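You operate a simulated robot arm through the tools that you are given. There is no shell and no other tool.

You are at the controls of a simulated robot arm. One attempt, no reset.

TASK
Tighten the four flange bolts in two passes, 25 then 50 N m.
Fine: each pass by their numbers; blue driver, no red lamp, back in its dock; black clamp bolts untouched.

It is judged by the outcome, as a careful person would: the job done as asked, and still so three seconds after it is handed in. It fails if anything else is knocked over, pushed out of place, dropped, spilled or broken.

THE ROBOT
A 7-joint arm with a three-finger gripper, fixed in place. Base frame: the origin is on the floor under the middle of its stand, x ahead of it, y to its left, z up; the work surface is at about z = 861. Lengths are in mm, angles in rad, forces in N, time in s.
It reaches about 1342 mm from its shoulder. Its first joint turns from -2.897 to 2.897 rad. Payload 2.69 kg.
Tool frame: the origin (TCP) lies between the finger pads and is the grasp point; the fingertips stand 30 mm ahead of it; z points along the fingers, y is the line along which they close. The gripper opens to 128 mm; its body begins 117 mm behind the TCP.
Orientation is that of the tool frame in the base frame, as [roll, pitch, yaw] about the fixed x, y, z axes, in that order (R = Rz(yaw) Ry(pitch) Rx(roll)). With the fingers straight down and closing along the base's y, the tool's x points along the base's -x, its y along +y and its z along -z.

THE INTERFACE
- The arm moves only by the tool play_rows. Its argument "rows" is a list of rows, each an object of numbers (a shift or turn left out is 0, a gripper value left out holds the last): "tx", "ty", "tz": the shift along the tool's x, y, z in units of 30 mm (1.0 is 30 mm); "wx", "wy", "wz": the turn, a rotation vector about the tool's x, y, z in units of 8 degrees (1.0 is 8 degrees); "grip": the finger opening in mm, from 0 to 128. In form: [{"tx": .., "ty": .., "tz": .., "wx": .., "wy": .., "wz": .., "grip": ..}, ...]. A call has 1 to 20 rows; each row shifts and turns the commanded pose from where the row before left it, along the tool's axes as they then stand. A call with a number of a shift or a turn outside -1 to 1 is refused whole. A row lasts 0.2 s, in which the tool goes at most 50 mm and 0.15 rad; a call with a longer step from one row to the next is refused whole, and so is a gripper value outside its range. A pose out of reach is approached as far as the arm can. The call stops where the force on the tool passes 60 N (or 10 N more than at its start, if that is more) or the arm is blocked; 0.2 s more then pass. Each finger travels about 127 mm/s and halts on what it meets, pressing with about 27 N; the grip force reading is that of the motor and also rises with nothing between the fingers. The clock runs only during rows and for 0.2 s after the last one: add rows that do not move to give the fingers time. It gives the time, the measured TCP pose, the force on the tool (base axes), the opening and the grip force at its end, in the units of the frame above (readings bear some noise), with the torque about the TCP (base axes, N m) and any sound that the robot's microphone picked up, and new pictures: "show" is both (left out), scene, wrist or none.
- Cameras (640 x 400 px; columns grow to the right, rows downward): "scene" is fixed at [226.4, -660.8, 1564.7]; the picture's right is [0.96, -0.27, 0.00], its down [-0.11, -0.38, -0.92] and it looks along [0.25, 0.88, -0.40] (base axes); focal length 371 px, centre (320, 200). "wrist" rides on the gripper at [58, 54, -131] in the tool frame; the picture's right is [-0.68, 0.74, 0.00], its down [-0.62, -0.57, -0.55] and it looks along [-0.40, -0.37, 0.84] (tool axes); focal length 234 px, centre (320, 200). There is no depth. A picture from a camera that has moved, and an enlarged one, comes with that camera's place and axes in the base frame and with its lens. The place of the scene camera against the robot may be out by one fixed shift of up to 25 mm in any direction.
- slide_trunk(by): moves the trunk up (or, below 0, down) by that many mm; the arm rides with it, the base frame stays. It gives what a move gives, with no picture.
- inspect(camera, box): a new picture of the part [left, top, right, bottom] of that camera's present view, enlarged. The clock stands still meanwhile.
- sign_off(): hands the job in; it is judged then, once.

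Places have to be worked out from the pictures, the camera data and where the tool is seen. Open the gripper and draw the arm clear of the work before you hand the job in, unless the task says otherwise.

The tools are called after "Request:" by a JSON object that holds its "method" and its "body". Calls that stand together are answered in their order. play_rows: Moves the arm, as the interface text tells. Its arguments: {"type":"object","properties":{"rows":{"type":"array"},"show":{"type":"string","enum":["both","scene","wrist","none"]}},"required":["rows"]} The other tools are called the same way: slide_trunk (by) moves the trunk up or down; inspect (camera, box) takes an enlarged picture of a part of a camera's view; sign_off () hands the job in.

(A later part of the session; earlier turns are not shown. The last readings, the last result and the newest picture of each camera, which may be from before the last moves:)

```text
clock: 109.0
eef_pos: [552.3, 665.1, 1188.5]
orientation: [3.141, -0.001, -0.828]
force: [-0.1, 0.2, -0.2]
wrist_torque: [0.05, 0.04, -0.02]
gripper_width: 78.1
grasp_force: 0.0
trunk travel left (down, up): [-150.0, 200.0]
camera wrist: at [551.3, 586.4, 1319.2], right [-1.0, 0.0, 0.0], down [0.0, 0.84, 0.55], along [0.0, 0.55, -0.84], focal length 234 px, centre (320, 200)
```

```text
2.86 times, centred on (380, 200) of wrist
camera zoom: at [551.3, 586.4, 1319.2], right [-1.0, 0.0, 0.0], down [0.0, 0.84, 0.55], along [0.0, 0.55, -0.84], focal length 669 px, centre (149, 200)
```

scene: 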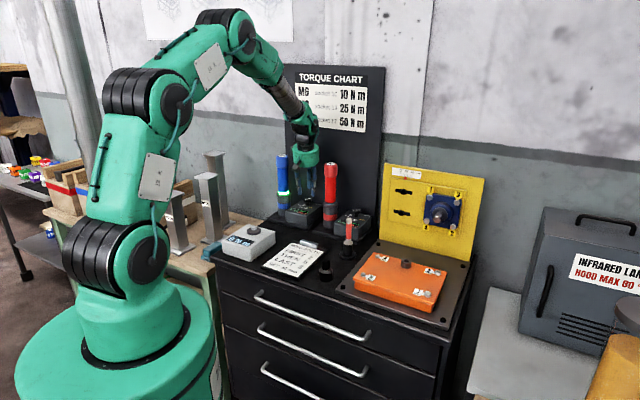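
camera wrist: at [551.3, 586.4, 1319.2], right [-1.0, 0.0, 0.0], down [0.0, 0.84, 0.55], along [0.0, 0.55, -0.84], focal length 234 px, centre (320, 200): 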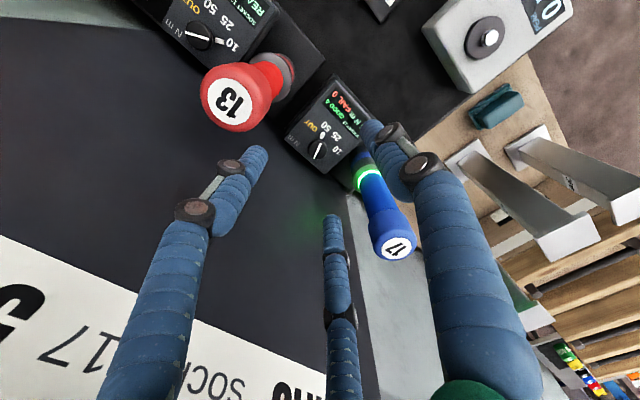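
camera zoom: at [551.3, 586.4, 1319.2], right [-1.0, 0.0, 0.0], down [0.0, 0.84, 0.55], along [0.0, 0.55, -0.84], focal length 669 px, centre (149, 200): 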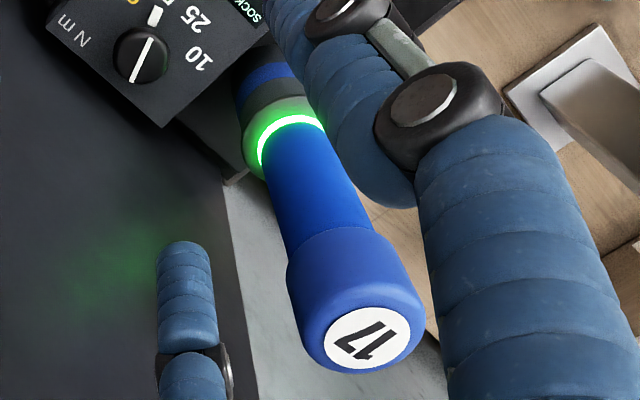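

The cap appears at roughly (462, 783). I'll move over it and refine as before.

Request:
{"method": "play_rows", "body": {"rows": [{"tx": -0.972, "ty": -0.0935}, {"tx": -0.972, "ty": -0.0935}, {"tx": -0.972, "ty": -0.0935}, {"tx": -0.972, "ty": -0.0935}, {"tx": -0.972, "ty": -0.0935}, {}, {}], "show": "none"}}

Request:
{"method": "inspect", "body": {"camera": "wrist", "box": [220, 80, 420, 260]}}

Request:
{"method": "inspect", "body": {"camera": "scene", "box": [240, 70, 340, 230]}}

```text
clock: 110.6
eef_pos: [465.1, 779.7, 1189.3]
orientation: [-3.141, -0.003, -0.83]
force: [0.8, -0.1, -0.5]
wrist_torque: [0.0, 0.0, -0.01]
gripper_width: 78.1
grasp_force: 0.0
trunk travel left (down, up): [-150.0, 200.0]
```

```text
2.22 times, centred on (320, 170) of wrist
camera zoom: at [464.3, 701.8, 1319.1], right [-1.0, 0.0, 0.0], down [0.0, 0.84, 0.55], along [0.0, 0.55, -0.84], focal length 520 px, centre (320, 267)
```

zoom: 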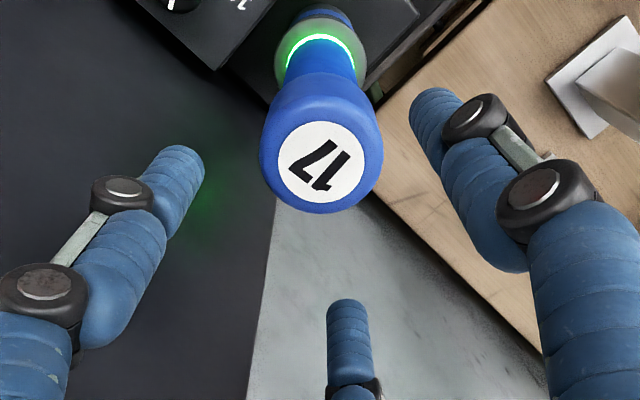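

```text
2.50 times, centred on (290, 150) of scene
camera zoom: at [226.4, -660.8, 1564.7], right [0.96, -0.27, 0.0], down [-0.11, -0.38, -0.92], along [0.25, 0.88, -0.4], focal length 928 px, centre (395, 325)
```

zoom: 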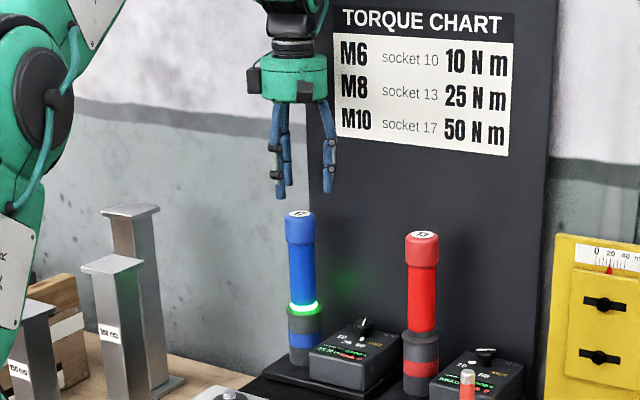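

Cap is within 1.6 mm of the axis. Correcting and descending around the handle to the same grasp height.

Request:
{"method": "play_rows", "body": {"rows": [{"tx": -0.029, "ty": 0.046, "tz": 0.9}, {"tz": 0.9}, {"tz": 0.9}, {"tz": 0.9}, {"tz": 0.9}, {"tz": 0.9}, {"tz": 0.34}, {}, {}], "show": "both"}}

Request:
{"method": "inspect", "body": {"camera": "wrist", "box": [220, 80, 420, 260]}}

```text
clock: 112.6
eef_pos: [463.2, 781.1, 1016.0]
orientation: [3.14, -0.002, -0.83]
force: [-0.2, 1.0, -0.1]
wrist_torque: [0.0, 0.0, -0.01]
gripper_width: 77.8
grasp_force: 0.0
trunk travel left (down, up): [-150.0, 200.0]
camera wrist: at [462.4, 702.4, 1146.9], right [-1.0, 0.0, 0.0], down [0.0, 0.84, 0.55], along [0.0, 0.55, -0.84], focal length 234 px, centre (320, 200)
```

scene: 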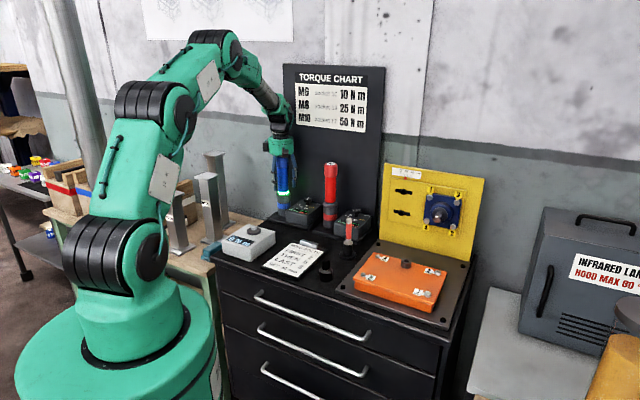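
wrist: 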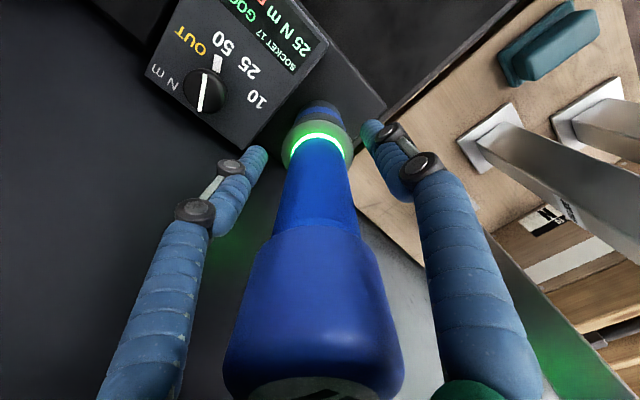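

```text
2.22 times, centred on (320, 170) of wrist
camera zoom: at [462.4, 702.4, 1146.9], right [-1.0, 0.0, 0.0], down [0.0, 0.84, 0.55], along [0.0, 0.55, -0.84], focal length 520 px, centre (320, 267)
```

zoom: 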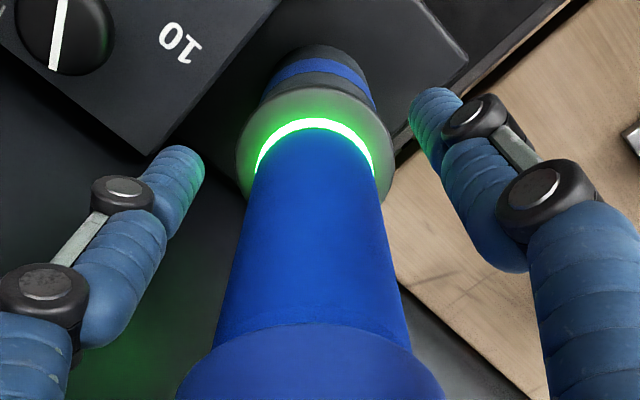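

Handle is centred between the fingers. Closing the grip and lifting straight out.

Request:
{"method": "play_rows", "body": {"rows": [{"grip": 30}, {}, {}, {}], "show": "none"}}

Request:
{"method": "play_rows", "body": {"rows": [{"tz": -0.4}, {"tz": -0.6}, {"tz": -0.9}, {"tz": -0.9}, {"tz": -0.9}, {"tz": -0.9}, {"tz": -0.9}, {"tz": -1}, {"tz": -1}, {}], "show": "both"}}

```text
clock: 113.6
eef_pos: [464.0, 781.0, 1016.5]
orientation: [-3.141, -0.002, -0.828]
force: [3.4, -3.8, -0.1]
wrist_torque: [-0.1, -0.04, 0.02]
gripper_width: 41.3
grasp_force: 26.7
trunk travel left (down, up): [-150.0, 200.0]
```

```text
clock: 115.8
eef_pos: [464.0, 783.0, 1241.8]
orientation: [3.141, -0.001, -0.83]
force: [0.1, 0.4, -7.6]
wrist_torque: [0.04, 0.0, 0.0]
gripper_width: 41.2
grasp_force: 27.1
trunk travel left (down, up): [-150.0, 200.0]
camera wrist: at [463.3, 703.6, 1372.1], right [-1.0, 0.0, 0.0], down [0.0, 0.84, 0.55], along [0.0, 0.55, -0.84], focal length 234 px, centre (320, 200)
```

scene: 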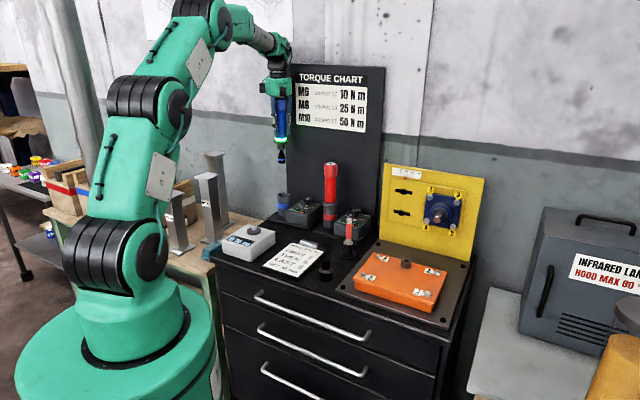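
wrist: 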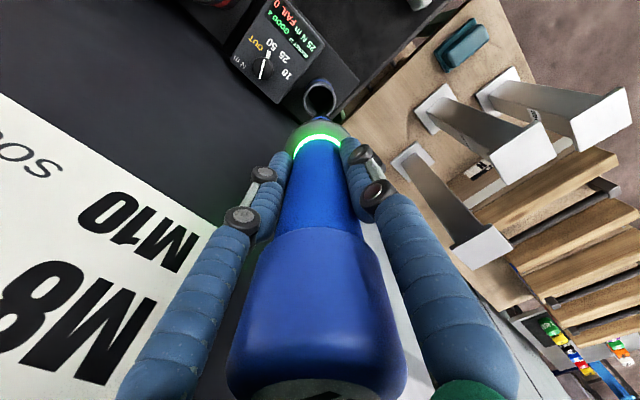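

Out cleanly. Carrying it round to the transit point again.

Request:
{"method": "play_rows", "body": {"rows": [{"tx": 0.9625, "ty": 0.556}, {"tx": 0.9625, "ty": 0.556}, {"tx": 0.9625, "ty": 0.556}, {"tx": 0.9625, "ty": 0.556}, {"tx": 0.9625, "ty": 0.556}, {"tx": 0.9625, "ty": 0.556}, {"tx": 0.9625, "ty": 0.556}, {"tx": 0.9625, "ty": 0.556}, {"tx": 0.9625, "ty": 0.556}, {"tx": 0.9625, "ty": 0.556}, {"tx": 0.9625, "ty": 0.556}, {"tx": 0.9625, "ty": 0.556}, {"tx": 0.9625, "ty": 0.556}, {"tx": 0.9625, "ty": 0.556}, {"tx": 0.9625, "ty": 0.556}, {"tx": 0.9625, "ty": 0.556}, {}], "show": "none"}}

Request:
{"method": "play_rows", "body": {"rows": [{"wz": 1}, {"wz": 1}, {"wz": 1}, {"wz": 1}, {"wz": 1}, {"wz": 1}, {"wz": 1}, {"wz": 1}, {"wz": 1}, {"wz": 1}, {"wz": 1}, {"wz": 1}, {"wz": 1}, {"wz": 1}, {"wz": 1}, {"wz": 1}, {"wz": 1}, {"wz": 1}, {"wz": 1}, {"wz": 1}], "show": "none"}}

Request:
{"method": "play_rows", "body": {"rows": [{"wz": 1}, {"wz": 0.93}, {"wx": -1}, {"wx": -1}, {"wx": -1}, {"wx": -1}, {"wx": -1}, {"wx": -1}, {"wx": -1}, {"wx": -1}, {"wx": -1}, {"wx": -1}, {"wx": -1}, {"wx": -0.234}, {}, {}], "show": "both"}}

```text
clock: 119.4
eef_pos: [577.3, 260.2, 1243.6]
orientation: [3.141, 0.002, -0.828]
force: [0.4, -0.6, -7.3]
wrist_torque: [0.06, 0.0, 0.0]
gripper_width: 41.3
grasp_force: 26.8
trunk travel left (down, up): [-150.0, 200.0]
```

```text
clock: 123.6
eef_pos: [577.6, 260.1, 1242.1]
orientation: [-3.142, 0.002, 2.66]
force: [0.7, -0.6, -8.0]
wrist_torque: [-0.04, 0.0, -0.02]
gripper_width: 41.2
grasp_force: 26.6
trunk travel left (down, up): [-150.0, 200.0]
```

```text
clock: 127.0
eef_pos: [578.1, 259.9, 1243.9]
orientation: [1.573, 0.001, 2.389]
force: [-0.3, 0.1, -8.4]
wrist_torque: [-0.03, 0.06, 0.01]
gripper_width: 41.1
grasp_force: 26.9
trunk travel left (down, up): [-150.0, 200.0]
camera wrist: at [444.9, 205.1, 1296.3], right [0.5, -0.46, 0.74], down [0.08, -0.82, -0.56], along [0.87, 0.34, -0.37], focal length 234 px, centre (320, 200)
```

scene: 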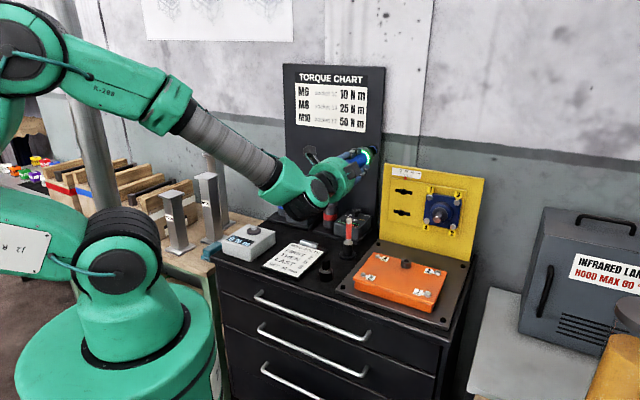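
wrist: 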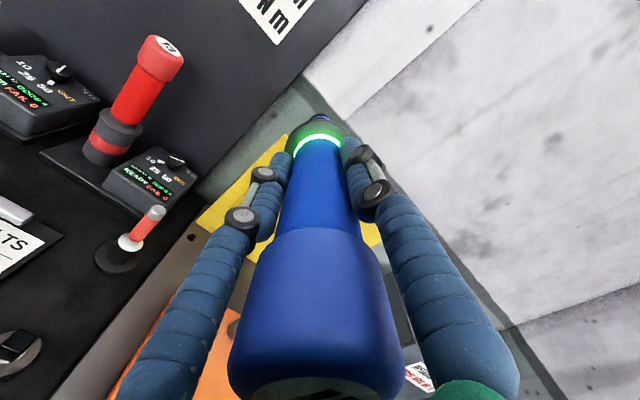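

Levelled again with the same orientation. Moving to the standoff in front of bolt 1.

Request:
{"method": "play_rows", "body": {"rows": [{"tx": -0.9145, "ty": -0.927, "tz": 0.085}, {"tx": -0.9145, "ty": -0.927, "tz": 0.085}, {"tx": -0.9145, "ty": -0.927, "tz": 0.085}, {"tx": -0.9145, "ty": -0.927, "tz": 0.085}, {"tx": -0.9145, "ty": -0.927, "tz": 0.085}, {"tx": -0.9145, "ty": -0.927, "tz": 0.085}, {}, {}], "show": "none"}}

Request:
{"method": "inspect", "body": {"camera": "wrist", "box": [230, 60, 390, 160]}}

Request:
{"method": "inspect", "body": {"camera": "wrist", "box": [295, 95, 345, 130]}}

Request:
{"method": "inspect", "body": {"camera": "scene", "box": [400, 185, 480, 245]}}

```text
clock: 128.8
eef_pos: [711.0, 159.3, 1075.6]
orientation: [1.573, 0.001, 2.394]
force: [0.2, -0.4, -8.2]
wrist_torque: [-0.01, 0.01, 0.0]
gripper_width: 41.3
grasp_force: 27.4
trunk travel left (down, up): [-150.0, 200.0]
```

```text
4.00 times, centred on (310, 110) of wrist
camera zoom: at [578.4, 104.2, 1128.6], right [0.5, -0.46, 0.74], down [0.08, -0.82, -0.56], along [0.87, 0.34, -0.37], focal length 937 px, centre (360, 560)
```

zoom: 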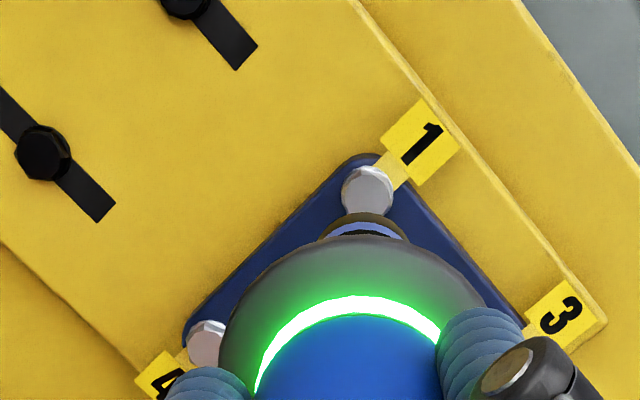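

```text
11.43 times, centred on (320, 112) of wrist
camera zoom: at [578.4, 104.2, 1128.6], right [0.5, -0.46, 0.74], down [0.08, -0.82, -0.56], along [0.87, 0.34, -0.37], focal length 2676 px, centre (320, 1200)
```

zoom: 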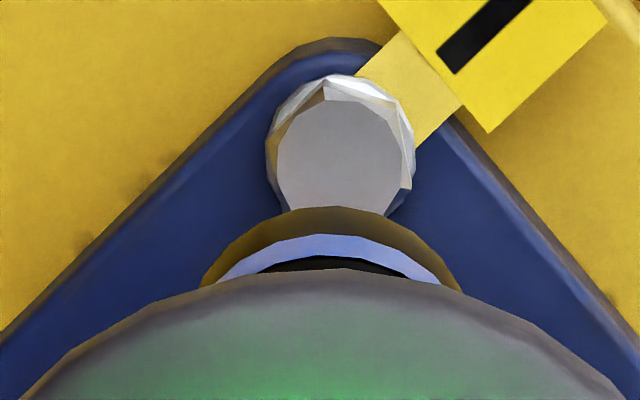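

```text
6.67 times, centred on (440, 215) of scene
camera zoom: at [226.4, -660.8, 1564.7], right [0.96, -0.27, 0.0], down [-0.11, -0.38, -0.92], along [0.25, 0.88, -0.4], focal length 2474 px, centre (-480, 100)
```

zoom: 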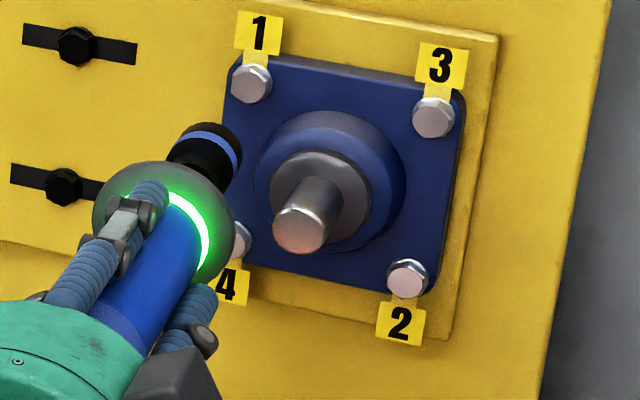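

Bolt 1 sits just above the socket in view. Pose history and image both say about 2.4 mm left and 2 mm up. Applying and advancing 76 mm to entry.

Request:
{"method": "play_rows", "body": {"rows": [{"tx": 0.08, "ty": 0.07, "tz": 0.65}, {"tz": 0.9}, {"tz": 0.9}, {"tz": 0.1}, {}, {}], "show": "none"}}

Request:
{"method": "inspect", "body": {"camera": "scene", "box": [412, 186, 444, 210]}}

Request:
{"method": "inspect", "body": {"camera": "wrist", "box": [295, 95, 345, 130]}}

```text
clock: 130.2
eef_pos: [759.5, 217.5, 1078.1]
orientation: [1.573, -0.001, 2.392]
force: [0.3, -0.1, -8.5]
wrist_torque: [0.02, 0.04, 0.0]
gripper_width: 41.2
grasp_force: 26.8
trunk travel left (down, up): [-150.0, 200.0]
```

```text
16.00 times, centred on (428, 198) of scene
camera zoom: at [226.4, -660.8, 1564.7], right [0.96, -0.27, 0.0], down [-0.11, -0.38, -0.92], along [0.25, 0.88, -0.4], focal length 5937 px, centre (-1408, 232)
```

zoom: 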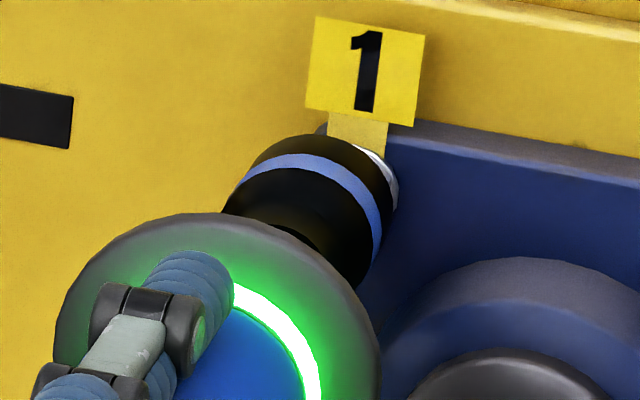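

```text
11.43 times, centred on (320, 112) of wrist
camera zoom: at [627.2, 161.5, 1131.6], right [0.5, -0.46, 0.74], down [0.08, -0.82, -0.56], along [0.87, 0.34, -0.37], focal length 2676 px, centre (320, 1200)
```

zoom: 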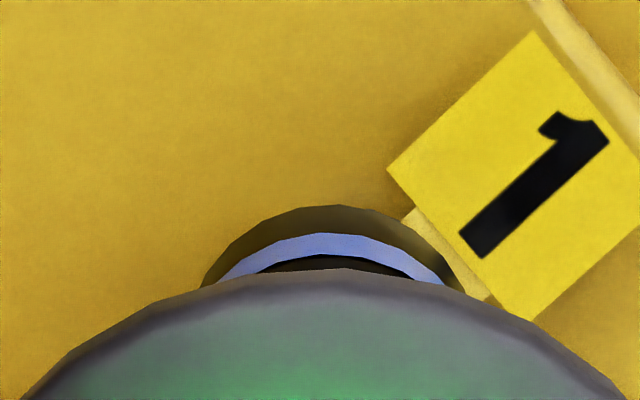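

The scene view shows the bolt peeking out to the right, and the measured position is about 2 mm left of where bolt 1 seated before. Trimming 2 mm right, 0.5 mm down, then easing in 4 mm.

Request:
{"method": "play_rows", "body": {"rows": [{"tx": -0.067, "ty": -0.017}, {"tz": 0.13}, {}, {}], "show": "none"}}

Request:
{"method": "inspect", "body": {"camera": "scene", "box": [412, 186, 444, 210]}}

```text
clock: 131.2
eef_pos: [763.7, 218.6, 1077.2]
orientation: [1.575, 0.001, 2.392]
force: [0.7, 0.2, -7.6]
wrist_torque: [-0.05, 0.05, -0.03]
gripper_width: 41.0
grasp_force: 27.0
trunk travel left (down, up): [-150.0, 200.0]
```

```text
16.00 times, centred on (428, 198) of scene
camera zoom: at [226.4, -660.8, 1564.7], right [0.96, -0.27, 0.0], down [-0.11, -0.38, -0.92], along [0.25, 0.88, -0.4], focal length 5937 px, centre (-1408, 232)
```

zoom: 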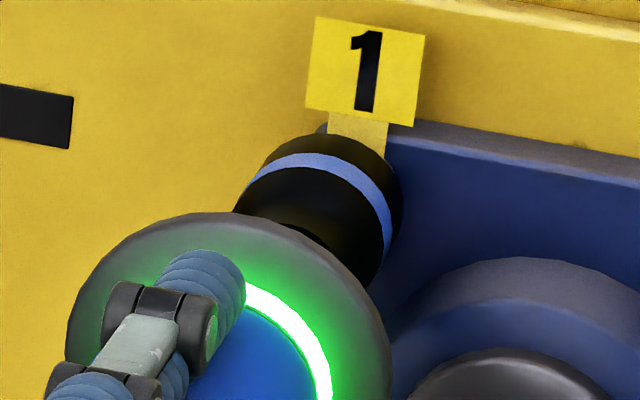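

Now covering the head with no load. Easing in another 4 mm.

Request:
{"method": "play_rows", "body": {"rows": [{"tz": 0.13}, {}], "show": "none"}}

Request:
{"method": "play_rows", "body": {"rows": [{"tz": 0.1}, {}], "show": "none"}}

```text
clock: 131.8
eef_pos: [765.4, 221.5, 1076.9]
orientation: [1.574, 0.0, 2.391]
force: [0.9, -1.3, -7.8]
wrist_torque: [-0.02, -0.01, -0.02]
gripper_width: 41.5
grasp_force: 26.8
trunk travel left (down, up): [-150.0, 200.0]
```

```text
clock: 132.4
eef_pos: [768.7, 223.8, 1077.0]
orientation: [1.574, 0.0, 2.392]
force: [-1.6, -5.4, -9.6]
wrist_torque: [-0.15, 0.15, -0.49]
gripper_width: 41.4
grasp_force: 26.1
trunk travel left (down, up): [-150.0, 200.0]
```

Contact at the expected depth with a slight rightward push from the bolt. I'll trim 0.9 mm right and check before pressing.

Request:
{"method": "play_rows", "body": {"rows": [{"tx": -0.03, "ty": -0.012}, {}], "show": "none"}}

Request:
{"method": "inspect", "body": {"camera": "scene", "box": [400, 185, 448, 221]}}

```text
clock: 133.0
eef_pos: [769.5, 223.6, 1076.6]
orientation: [1.575, 0.003, 2.394]
force: [-0.2, 0.3, -7.7]
wrist_torque: [0.0, 0.02, -0.02]
gripper_width: 40.9
grasp_force: 27.2
trunk travel left (down, up): [-150.0, 200.0]
```

```text
11.11 times, centred on (424, 203) of scene
camera zoom: at [226.4, -660.8, 1564.7], right [0.96, -0.27, 0.0], down [-0.11, -0.38, -0.92], along [0.25, 0.88, -0.4], focal length 4123 px, centre (-836, 167)
```

zoom: 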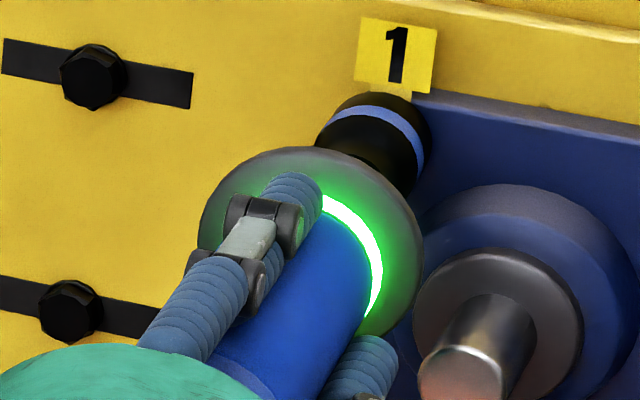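

Loads vanished: it's centred and slipping on. Steady press and hold.

Request:
{"method": "play_rows", "body": {"rows": [{"tz": 0.12}, {"tz": 0.12}, {"tz": 0.1}, {"tz": 0.06}, {}, {}, {}, {}], "show": "none"}}

Request:
{"method": "inspect", "body": {"camera": "scene", "box": [400, 185, 448, 221]}}

Request:
{"method": "inspect", "body": {"camera": "scene", "box": [270, 190, 330, 235]}}

```text
clock: 134.8
eef_pos: [777.4, 232.1, 1077.4]
orientation: [1.575, 0.0, 2.391]
force: [-14.0, -9.9, -9.9]
wrist_torque: [-0.27, 0.28, 0.21]
gripper_width: 41.4
grasp_force: 26.9
trunk travel left (down, up): [-150.0, 200.0]
```

```text
11.11 times, centred on (424, 203) of scene
camera zoom: at [226.4, -660.8, 1564.7], right [0.96, -0.27, 0.0], down [-0.11, -0.38, -0.92], along [0.25, 0.88, -0.4], focal length 4123 px, centre (-836, 167)
```

zoom: 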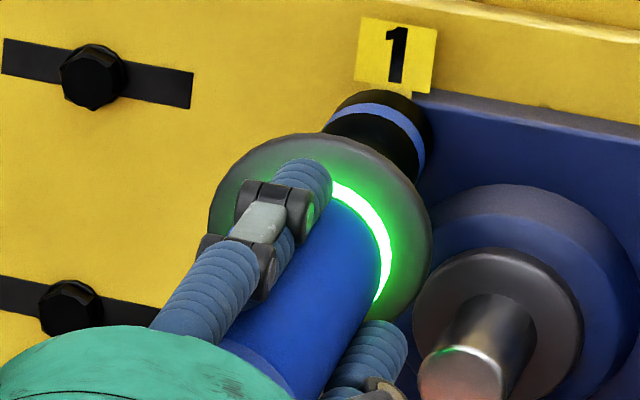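

```text
8.89 times, centred on (300, 212) of scene
camera zoom: at [226.4, -660.8, 1564.7], right [0.96, -0.27, 0.0], down [-0.11, -0.38, -0.92], along [0.25, 0.88, -0.4], focal length 3298 px, centre (498, 89)
```

zoom: 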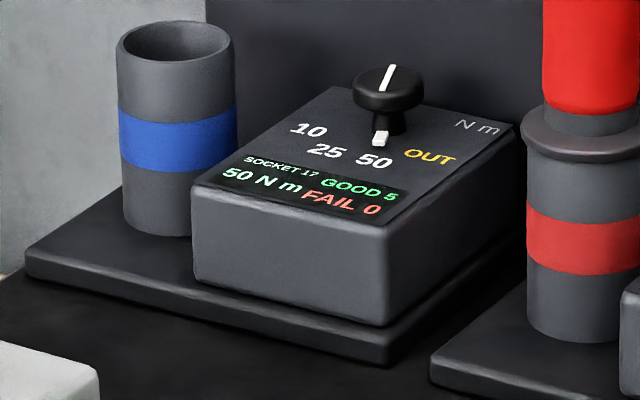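

"50 N m, GOOD 5, FAIL 0": bolt 1 has its second pass. Retreating 105 mm and moving across to bolt 2.

Request:
{"method": "play_rows", "body": {"rows": [{"tz": -0.5}, {"tz": -1}, {"tz": -1}, {"tz": -1}, {}, {"tx": -0.933, "ty": -0.94}, {"tx": -0.933, "ty": -0.94}, {"tx": -0.933, "ty": -0.94}, {}, {}], "show": "none"}}

Request:
{"method": "inspect", "body": {"camera": "wrist", "box": [295, 95, 345, 130]}}

Request:
{"method": "inspect", "body": {"camera": "wrist", "box": [230, 60, 390, 160]}}

Request:
{"method": "inspect", "body": {"camera": "scene", "box": [400, 185, 480, 245]}}

```text
clock: 137.0
eef_pos: [765.3, 96.6, 991.5]
orientation: [1.572, 0.002, 2.391]
force: [-0.1, 0.6, -7.5]
wrist_torque: [-0.03, 0.01, 0.03]
gripper_width: 41.2
grasp_force: 27.1
trunk travel left (down, up): [-150.0, 200.0]
```

```text
11.43 times, centred on (320, 112) of wrist
camera zoom: at [633.5, 41.2, 1044.8], right [0.5, -0.46, 0.74], down [0.08, -0.82, -0.56], along [0.87, 0.34, -0.37], focal length 2676 px, centre (320, 1200)
```

zoom: 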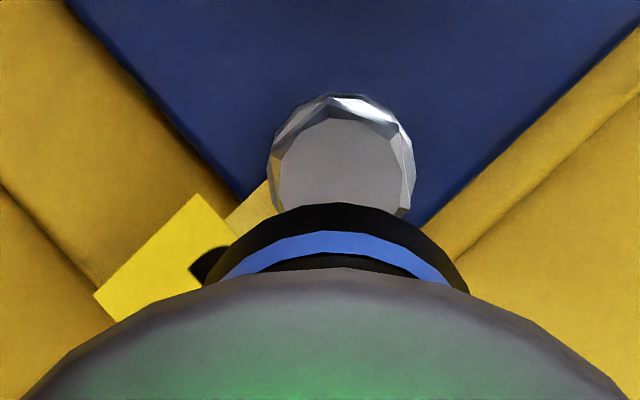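

```text
4.00 times, centred on (310, 110) of wrist
camera zoom: at [633.5, 41.2, 1044.8], right [0.5, -0.46, 0.74], down [0.08, -0.82, -0.56], along [0.87, 0.34, -0.37], focal length 937 px, centre (360, 560)
```

zoom: 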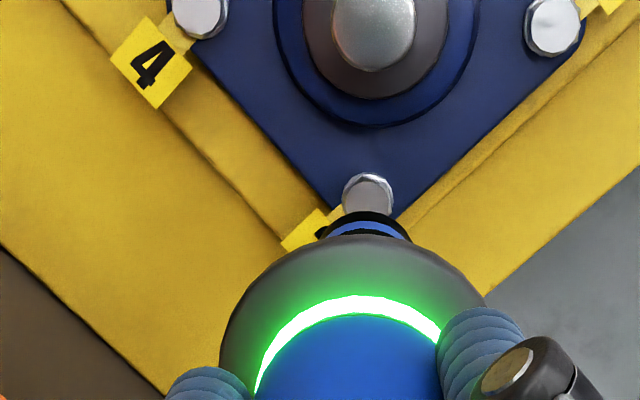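

```text
6.67 times, centred on (440, 215) of scene
camera zoom: at [226.4, -660.8, 1564.7], right [0.96, -0.27, 0.0], down [-0.11, -0.38, -0.92], along [0.25, 0.88, -0.4], focal length 2474 px, centre (-480, 100)
```

zoom: 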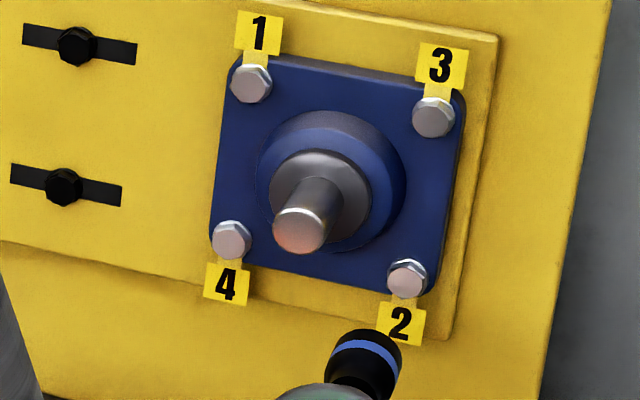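

Bolt 2 appears directly ahead of the socket. Small trim (0.8 mm right) and advance 85 mm to entry.

Request:
{"method": "play_rows", "body": {"rows": [{"tx": -0.027, "ty": 0.01, "tz": 0.9}, {"tz": 0.95}, {"tz": 0.95}, {}, {}], "show": "none"}}

Request:
{"method": "inspect", "body": {"camera": "scene", "box": [436, 214, 468, 238]}}

```text
clock: 138.2
eef_pos: [826.0, 158.0, 991.2]
orientation: [1.574, 0.002, 2.39]
force: [0.6, 0.0, -7.9]
wrist_torque: [-0.03, 0.04, -0.02]
gripper_width: 41.4
grasp_force: 27.2
trunk travel left (down, up): [-150.0, 200.0]
```

```text
16.00 times, centred on (452, 226) of scene
camera zoom: at [226.4, -660.8, 1564.7], right [0.96, -0.27, 0.0], down [-0.11, -0.38, -0.92], along [0.25, 0.88, -0.4], focal length 5937 px, centre (-1792, -216)
```

zoom: 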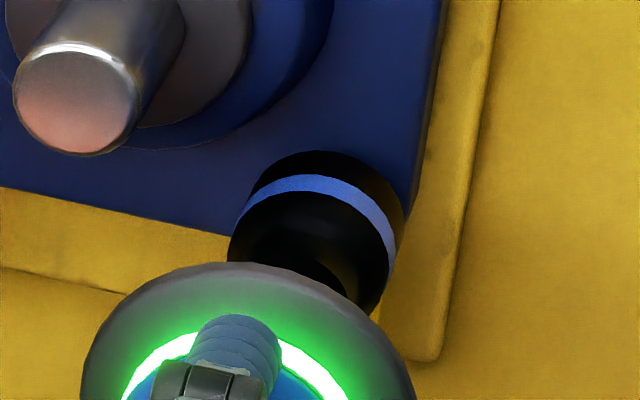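

No load yet. Easing in to feel the head.

Request:
{"method": "play_rows", "body": {"rows": [{"tz": 0.13}, {}], "show": "none"}}

Request:
{"method": "play_rows", "body": {"rows": [{"tz": 0.12}, {}], "show": "none"}}

```text
clock: 138.8
eef_pos: [826.8, 160.7, 991.7]
orientation: [1.573, 0.0, 2.392]
force: [0.0, -1.4, -8.7]
wrist_torque: [-0.13, 0.1, -0.14]
gripper_width: 41.0
grasp_force: 27.1
trunk travel left (down, up): [-150.0, 200.0]
```

```text
clock: 139.4
eef_pos: [828.8, 162.9, 991.8]
orientation: [1.575, 0.003, 2.39]
force: [-2.0, -6.4, -11.0]
wrist_torque: [-0.46, 0.38, -0.43]
gripper_width: 41.1
grasp_force: 27.1
trunk travel left (down, up): [-150.0, 200.0]
```

Light contact: tip is slightly high and left. Trimming 0.9 mm right and 1 mm down.

Request:
{"method": "play_rows", "body": {"rows": [{"tx": -0.03, "ty": -0.033}, {}], "show": "none"}}

```text
clock: 140.0
eef_pos: [830.6, 162.5, 991.0]
orientation: [1.572, 0.002, 2.394]
force: [1.4, 0.0, -10.1]
wrist_torque: [-0.22, 0.21, 0.04]
gripper_width: 41.2
grasp_force: 26.6
trunk travel left (down, up): [-150.0, 200.0]
```

Nearly neutral. Pressing steadily and holding.

Request:
{"method": "play_rows", "body": {"rows": [{"ty": -0.013, "tz": 0.12}, {"tz": 0.12}, {"tz": 0.1}, {"tz": 0.1}, {"tz": 0.06}, {}, {}, {}, {}], "show": "none"}}

Request:
{"method": "inspect", "body": {"camera": "scene", "box": [426, 208, 474, 244]}}

Request:
{"method": "inspect", "body": {"camera": "scene", "box": [270, 190, 330, 235]}}

```text
clock: 142.0
eef_pos: [839.8, 174.1, 991.5]
orientation: [1.572, 0.0, 2.392]
force: [-20.9, -18.7, -9.7]
wrist_torque: [-0.34, 0.32, 0.07]
gripper_width: 41.5
grasp_force: 27.0
trunk travel left (down, up): [-150.0, 200.0]
```

```text
11.11 times, centred on (450, 226) of scene
camera zoom: at [226.4, -660.8, 1564.7], right [0.96, -0.27, 0.0], down [-0.11, -0.38, -0.92], along [0.25, 0.88, -0.4], focal length 4123 px, centre (-1124, -89)
```

zoom: 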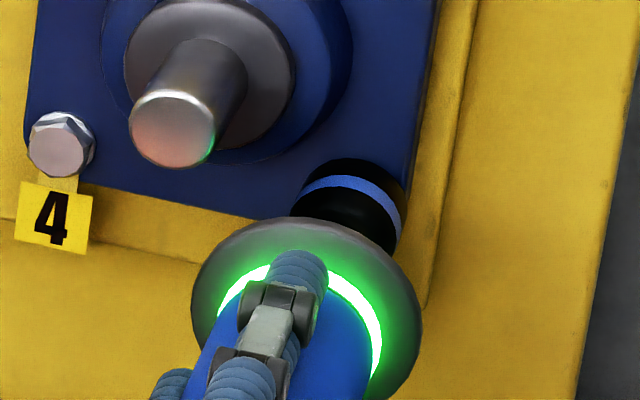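

```text
8.89 times, centred on (300, 212) of scene
camera zoom: at [226.4, -660.8, 1564.7], right [0.96, -0.27, 0.0], down [-0.11, -0.38, -0.92], along [0.25, 0.88, -0.4], focal length 3298 px, centre (498, 89)
```

zoom: 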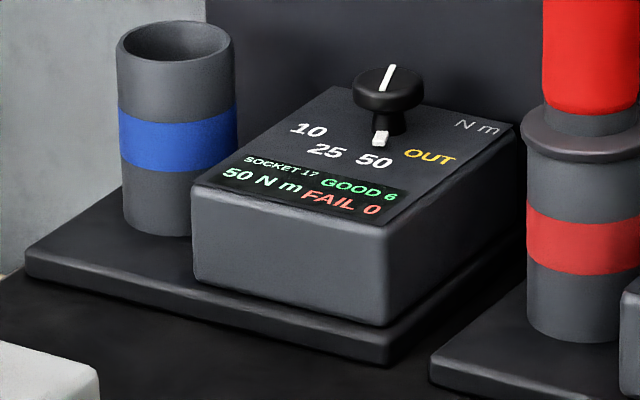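

GOOD 6, FAIL 0. Bolt 3 next: retreat 102 mm, rise 84.3 mm.

Request:
{"method": "play_rows", "body": {"rows": [{"tz": -0.5}, {"tz": -1}, {"tz": -1}, {"tz": -0.9}, {}, {"ty": 0.937}, {"ty": 0.937}, {"ty": 0.937}, {}, {}], "show": "none"}}

Request:
{"method": "inspect", "body": {"camera": "wrist", "box": [295, 95, 345, 130]}}

Request:
{"method": "inspect", "body": {"camera": "scene", "box": [400, 185, 480, 245]}}

```text
clock: 144.2
eef_pos: [771.3, 100.4, 1074.7]
orientation: [1.575, 0.001, 2.392]
force: [0.3, 0.0, -9.2]
wrist_torque: [0.02, 0.03, -0.02]
gripper_width: 41.4
grasp_force: 26.8
trunk travel left (down, up): [-150.0, 200.0]
```

```text
11.43 times, centred on (320, 112) of wrist
camera zoom: at [638.5, 43.6, 1127.2], right [0.5, -0.46, 0.74], down [0.08, -0.82, -0.56], along [0.87, 0.34, -0.37], focal length 2676 px, centre (320, 1200)
```

zoom: 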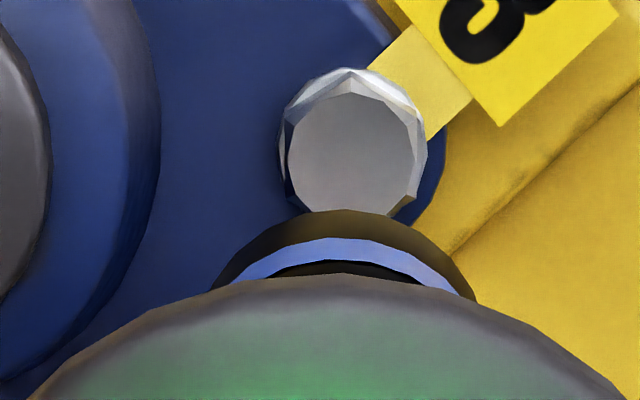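

```text
6.67 times, centred on (440, 215) of scene
camera zoom: at [226.4, -660.8, 1564.7], right [0.96, -0.27, 0.0], down [-0.11, -0.38, -0.92], along [0.25, 0.88, -0.4], focal length 2474 px, centre (-480, 100)
```

zoom: 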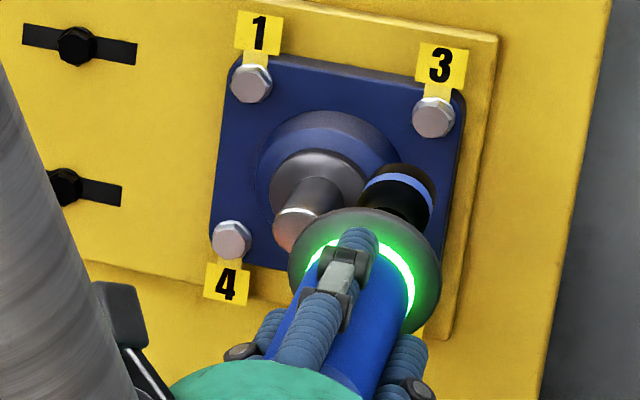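

Bolt 3 is straight ahead, a touch above. Trim 1.7 mm up, 0.5 mm left, and advance 79 mm to entry.

Request:
{"method": "play_rows", "body": {"rows": [{"tx": 0.017, "ty": 0.057, "tz": 0.85}, {"tz": 0.9}, {"tz": 0.9}, {}, {}], "show": "none"}}

Request:
{"method": "inspect", "body": {"camera": "scene", "box": [436, 186, 468, 210]}}

Request:
{"method": "play_rows", "body": {"rows": [{"tz": 0.13}, {}], "show": "none"}}

```text
clock: 145.4
eef_pos: [823.3, 158.6, 1076.0]
orientation: [1.574, 0.0, 2.39]
force: [0.2, -0.4, -8.0]
wrist_torque: [-0.05, 0.0, -0.03]
gripper_width: 41.3
grasp_force: 27.7
trunk travel left (down, up): [-150.0, 200.0]
```

```text
16.00 times, centred on (452, 198) of scene
camera zoom: at [226.4, -660.8, 1564.7], right [0.96, -0.27, 0.0], down [-0.11, -0.38, -0.92], along [0.25, 0.88, -0.4], focal length 5937 px, centre (-1792, 232)
```

zoom: 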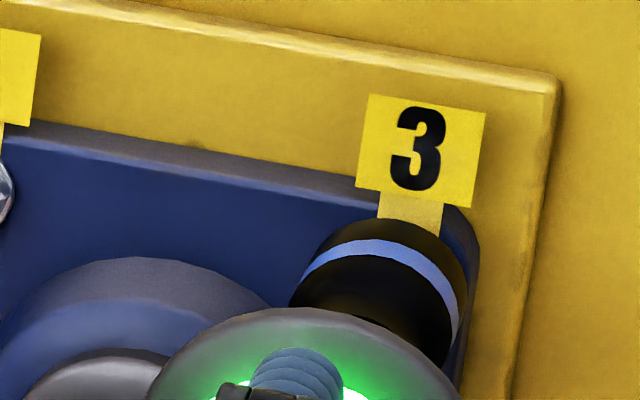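

```text
clock: 146.0
eef_pos: [825.6, 160.5, 1077.5]
orientation: [1.575, 0.002, 2.391]
force: [0.0, 0.6, -7.6]
wrist_torque: [0.0, 0.03, 0.04]
gripper_width: 41.5
grasp_force: 27.5
trunk travel left (down, up): [-150.0, 200.0]
```

No load. Easing in further.

Request:
{"method": "play_rows", "body": {"rows": [{"tz": 0.13}, {}], "show": "none"}}

Request:
{"method": "play_rows", "body": {"rows": [{"tz": 0.1}, {}], "show": "none"}}

```text
clock: 146.6
eef_pos: [828.5, 163.9, 1077.2]
orientation: [1.573, 0.001, 2.391]
force: [0.1, -0.8, -10.4]
wrist_torque: [-0.23, 0.16, -0.12]
gripper_width: 41.1
grasp_force: 26.8
trunk travel left (down, up): [-150.0, 200.0]
```

```text
clock: 147.2
eef_pos: [832.5, 165.8, 1077.8]
orientation: [1.577, 0.002, 2.391]
force: [0.1, -5.3, -9.8]
wrist_torque: [-0.23, 0.22, -0.6]
gripper_width: 41.5
grasp_force: 27.0
trunk travel left (down, up): [-150.0, 200.0]
```

Light contact with a rightward push. Trimming 1.1 mm right and 0.4 mm down.

Request:
{"method": "play_rows", "body": {"rows": [{"tx": -0.037, "ty": -0.013}, {}], "show": "none"}}

```text
clock: 147.8
eef_pos: [833.1, 166.5, 1076.2]
orientation: [1.571, 0.003, 2.395]
force: [-5.5, -2.6, -7.7]
wrist_torque: [-0.04, 0.05, 0.23]
gripper_width: 41.4
grasp_force: 26.9
trunk travel left (down, up): [-150.0, 200.0]
```

Well centred with light axial contact. Pressing steadily and holding.

Request:
{"method": "play_rows", "body": {"rows": [{"tx": 0.008, "tz": 0.12}, {"tz": 0.12}, {"tz": 0.1}, {"tz": 0.06}, {}, {}, {}, {}, {}], "show": "none"}}

Request:
{"method": "inspect", "body": {"camera": "scene", "box": [426, 182, 474, 218]}}

Request:
{"method": "inspect", "body": {"camera": "scene", "box": [270, 190, 330, 235]}}

```text
clock: 149.8
eef_pos: [840.9, 173.4, 1077.9]
orientation: [1.571, 0.001, 2.392]
force: [-20.4, -16.7, -12.6]
wrist_torque: [-0.35, 0.44, 0.23]
gripper_width: 41.3
grasp_force: 27.0
trunk travel left (down, up): [-150.0, 200.0]
```

```text
11.11 times, centred on (450, 200) of scene
camera zoom: at [226.4, -660.8, 1564.7], right [0.96, -0.27, 0.0], down [-0.11, -0.38, -0.92], along [0.25, 0.88, -0.4], focal length 4123 px, centre (-1124, 200)
```

zoom: 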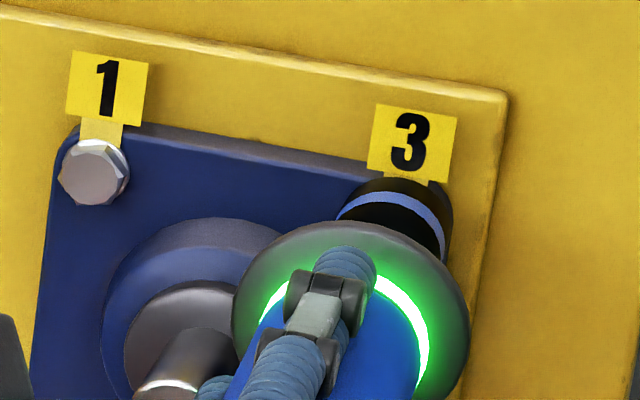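

```text
8.89 times, centred on (300, 212) of scene
camera zoom: at [226.4, -660.8, 1564.7], right [0.96, -0.27, 0.0], down [-0.11, -0.38, -0.92], along [0.25, 0.88, -0.4], focal length 3298 px, centre (498, 89)
```

zoom: 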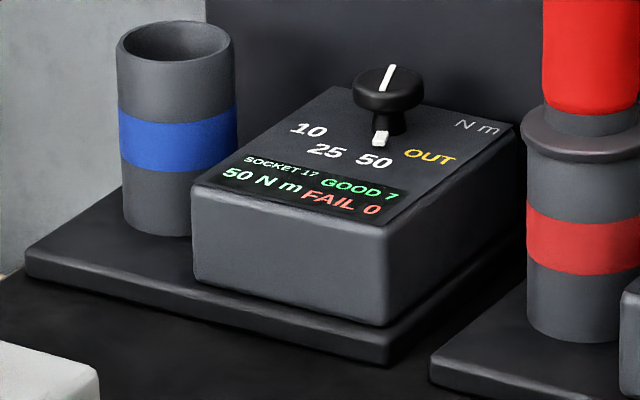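

GOOD 7, FAIL 0. Last one: bolt 4. Retreat 105 mm and move 84 mm left and 84.6 mm down.

Request:
{"method": "play_rows", "body": {"rows": [{"tz": -0.5}, {"tz": -1}, {"tz": -1}, {"tz": -1}, {}, {"tx": 0.943, "ty": -0.94}, {"tx": 0.943, "ty": -0.94}, {"tx": 0.943, "ty": -0.94}, {}, {}], "show": "none"}}

Request:
{"method": "inspect", "body": {"camera": "wrist", "box": [295, 95, 345, 130]}}

Request:
{"method": "inspect", "body": {"camera": "scene", "box": [400, 185, 480, 245]}}

```text
clock: 152.0
eef_pos: [710.6, 154.2, 993.1]
orientation: [1.574, 0.001, 2.393]
force: [0.3, -0.4, -8.4]
wrist_torque: [-0.03, -0.01, 0.03]
gripper_width: 41.3
grasp_force: 27.5
trunk travel left (down, up): [-150.0, 200.0]
```

```text
11.43 times, centred on (320, 112) of wrist
camera zoom: at [576.8, 99.1, 1045.8], right [0.5, -0.46, 0.74], down [0.08, -0.82, -0.56], along [0.87, 0.34, -0.37], focal length 2676 px, centre (320, 1200)
```

zoom: 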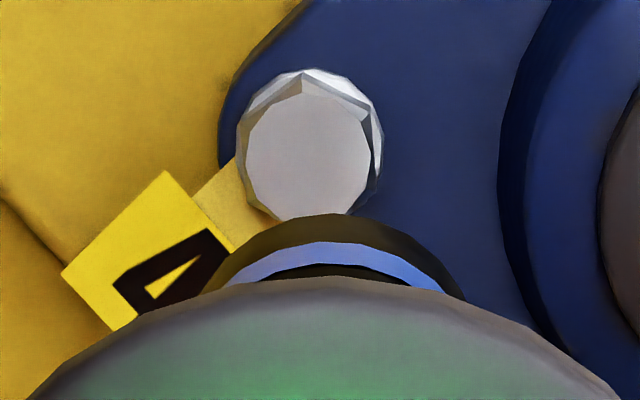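

```text
6.67 times, centred on (440, 215) of scene
camera zoom: at [226.4, -660.8, 1564.7], right [0.96, -0.27, 0.0], down [-0.11, -0.38, -0.92], along [0.25, 0.88, -0.4], focal length 2474 px, centre (-480, 100)
```

zoom: 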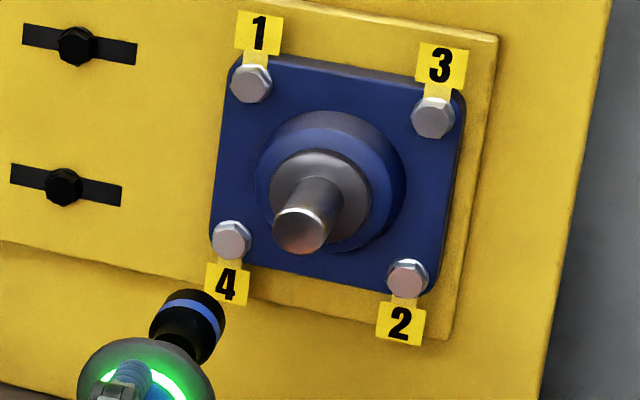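

Bolt 4 appears left of the socket line: image and pose agree on about 2.8 mm left and 2.2 mm down. Applying and advancing 81 mm.

Request:
{"method": "play_rows", "body": {"rows": [{"tx": 0.093, "ty": -0.073, "tz": 0.85}, {"tz": 0.9}, {"tz": 0.95}, {}, {}], "show": "none"}}

Request:
{"method": "inspect", "body": {"camera": "scene", "box": [410, 208, 442, 232]}}

```text
clock: 153.2
eef_pos: [762.5, 217.9, 990.2]
orientation: [1.574, 0.0, 2.39]
force: [-0.8, -0.1, -8.0]
wrist_torque: [-0.01, 0.04, 0.02]
gripper_width: 41.4
grasp_force: 26.6
trunk travel left (down, up): [-150.0, 200.0]
```

```text
16.00 times, centred on (426, 220) of scene
camera zoom: at [226.4, -660.8, 1564.7], right [0.96, -0.27, 0.0], down [-0.11, -0.38, -0.92], along [0.25, 0.88, -0.4], focal length 5937 px, centre (-1376, -120)
```

zoom: 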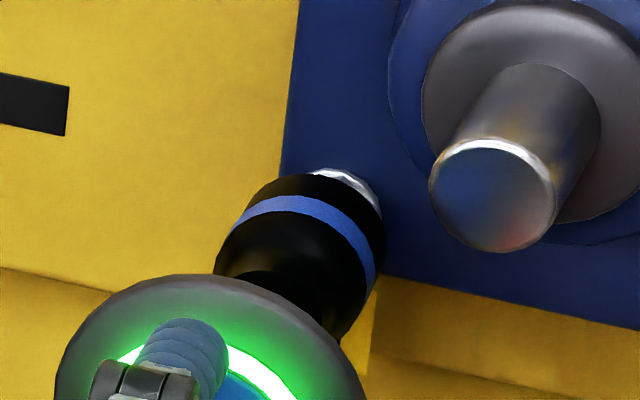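

The scene shows I over-corrected: the bolt peeks out above right, consistent with the pose history (U≈411, z≈992.5). Backing off 6 mm, then shifting 2 mm right and 2.3 mm up, and re-approaching.

Request:
{"method": "play_rows", "body": {"rows": [{"tz": -0.2}, {"tx": -0.067, "ty": 0.077}, {"tz": 0.2}, {}, {}], "show": "none"}}

Request:
{"method": "inspect", "body": {"camera": "scene", "box": [410, 208, 442, 232]}}

```text
clock: 154.4
eef_pos: [763.2, 215.3, 992.7]
orientation: [1.573, 0.001, 2.391]
force: [0.0, -0.2, -7.7]
wrist_torque: [-0.01, 0.01, 0.0]
gripper_width: 41.3
grasp_force: 26.6
trunk travel left (down, up): [-150.0, 200.0]
```

```text
16.00 times, centred on (426, 220) of scene
camera zoom: at [226.4, -660.8, 1564.7], right [0.96, -0.27, 0.0], down [-0.11, -0.38, -0.92], along [0.25, 0.88, -0.4], focal length 5937 px, centre (-1376, -120)
```

zoom: 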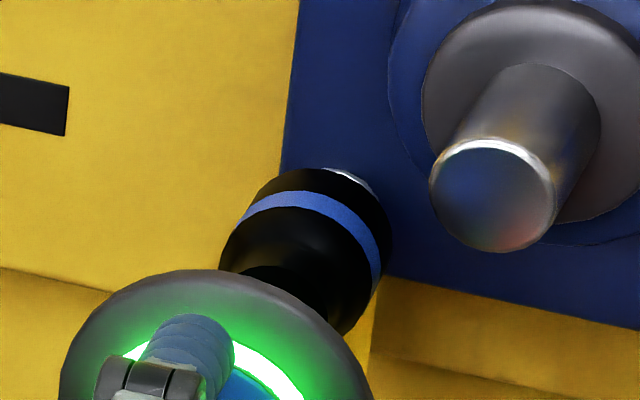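

Now matches the earlier centred geometry. Easing in to feel the head.

Request:
{"method": "play_rows", "body": {"rows": [{"tz": 0.13}, {}], "show": "none"}}

Request:
{"method": "play_rows", "body": {"rows": [{"tz": 0.1}, {}], "show": "none"}}

Request:
{"method": "inspect", "body": {"camera": "scene", "box": [410, 208, 442, 232]}}

```text
clock: 155.0
eef_pos: [764.3, 217.9, 992.5]
orientation: [1.576, 0.0, 2.391]
force: [0.3, 1.0, -7.8]
wrist_torque: [-0.04, 0.01, -0.01]
gripper_width: 41.2
grasp_force: 27.4
trunk travel left (down, up): [-150.0, 200.0]
```

```text
clock: 155.6
eef_pos: [767.1, 219.9, 991.6]
orientation: [1.574, 0.001, 2.392]
force: [-0.3, 1.5, -8.0]
wrist_torque: [-0.02, -0.01, 0.01]
gripper_width: 41.2
grasp_force: 27.0
trunk travel left (down, up): [-150.0, 200.0]
```

```text
16.00 times, centred on (426, 220) of scene
camera zoom: at [226.4, -660.8, 1564.7], right [0.96, -0.27, 0.0], down [-0.11, -0.38, -0.92], along [0.25, 0.88, -0.4], focal length 5937 px, centre (-1376, -120)
```

zoom: 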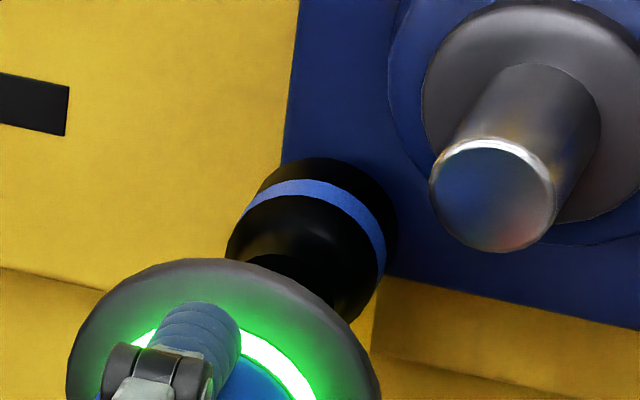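

Covering the head freely. Continuing in.

Request:
{"method": "play_rows", "body": {"rows": [{"tz": 0.1}, {}], "show": "none"}}

Request:
{"method": "play_rows", "body": {"rows": [{"tz": 0.1}, {}], "show": "none"}}

```text
clock: 156.2
eef_pos: [767.7, 223.3, 991.3]
orientation: [1.574, 0.002, 2.39]
force: [-0.2, 0.2, -7.5]
wrist_torque: [-0.02, 0.02, 0.0]
gripper_width: 41.4
grasp_force: 27.2
trunk travel left (down, up): [-150.0, 200.0]
```

```text
clock: 156.8
eef_pos: [770.7, 224.8, 992.7]
orientation: [1.574, 0.0, 2.392]
force: [0.4, 0.1, -10.0]
wrist_torque: [-0.23, 0.21, 0.02]
gripper_width: 41.2
grasp_force: 26.9
trunk travel left (down, up): [-150.0, 200.0]
```

On the head with only a trace of vertical load. Trim 0.4 mm down, press steadily and hold.

Request:
{"method": "play_rows", "body": {"rows": [{"ty": -0.013, "tz": 0.1}, {"tz": 0.12}, {"tz": 0.1}, {"tz": 0.08}, {}, {}, {}, {}, {}], "show": "none"}}

Request:
{"method": "inspect", "body": {"camera": "scene", "box": [400, 202, 448, 238]}}

Request:
{"method": "inspect", "body": {"camera": "scene", "box": [270, 190, 330, 235]}}

```text
clock: 158.8
eef_pos: [778.1, 233.5, 992.6]
orientation: [1.573, -0.002, 2.392]
force: [-11.9, -13.5, -10.4]
wrist_torque: [-0.22, 0.27, -0.24]
gripper_width: 41.2
grasp_force: 27.0
trunk travel left (down, up): [-150.0, 200.0]
```

```text
11.11 times, centred on (424, 220) of scene
camera zoom: at [226.4, -660.8, 1564.7], right [0.96, -0.27, 0.0], down [-0.11, -0.38, -0.92], along [0.25, 0.88, -0.4], focal length 4123 px, centre (-836, -22)
```

zoom: 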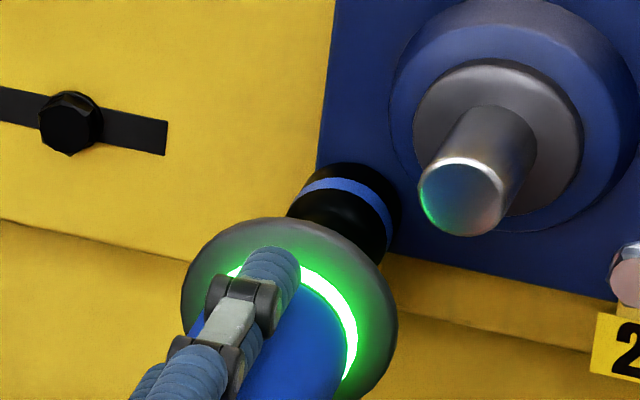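

```text
8.89 times, centred on (300, 212) of scene
camera zoom: at [226.4, -660.8, 1564.7], right [0.96, -0.27, 0.0], down [-0.11, -0.38, -0.92], along [0.25, 0.88, -0.4], focal length 3298 px, centre (498, 89)
```

zoom: 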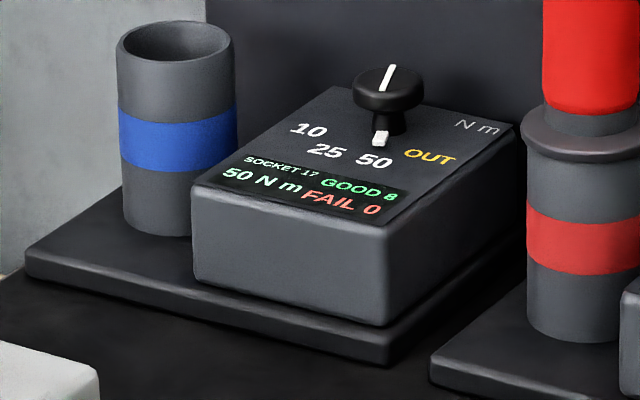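

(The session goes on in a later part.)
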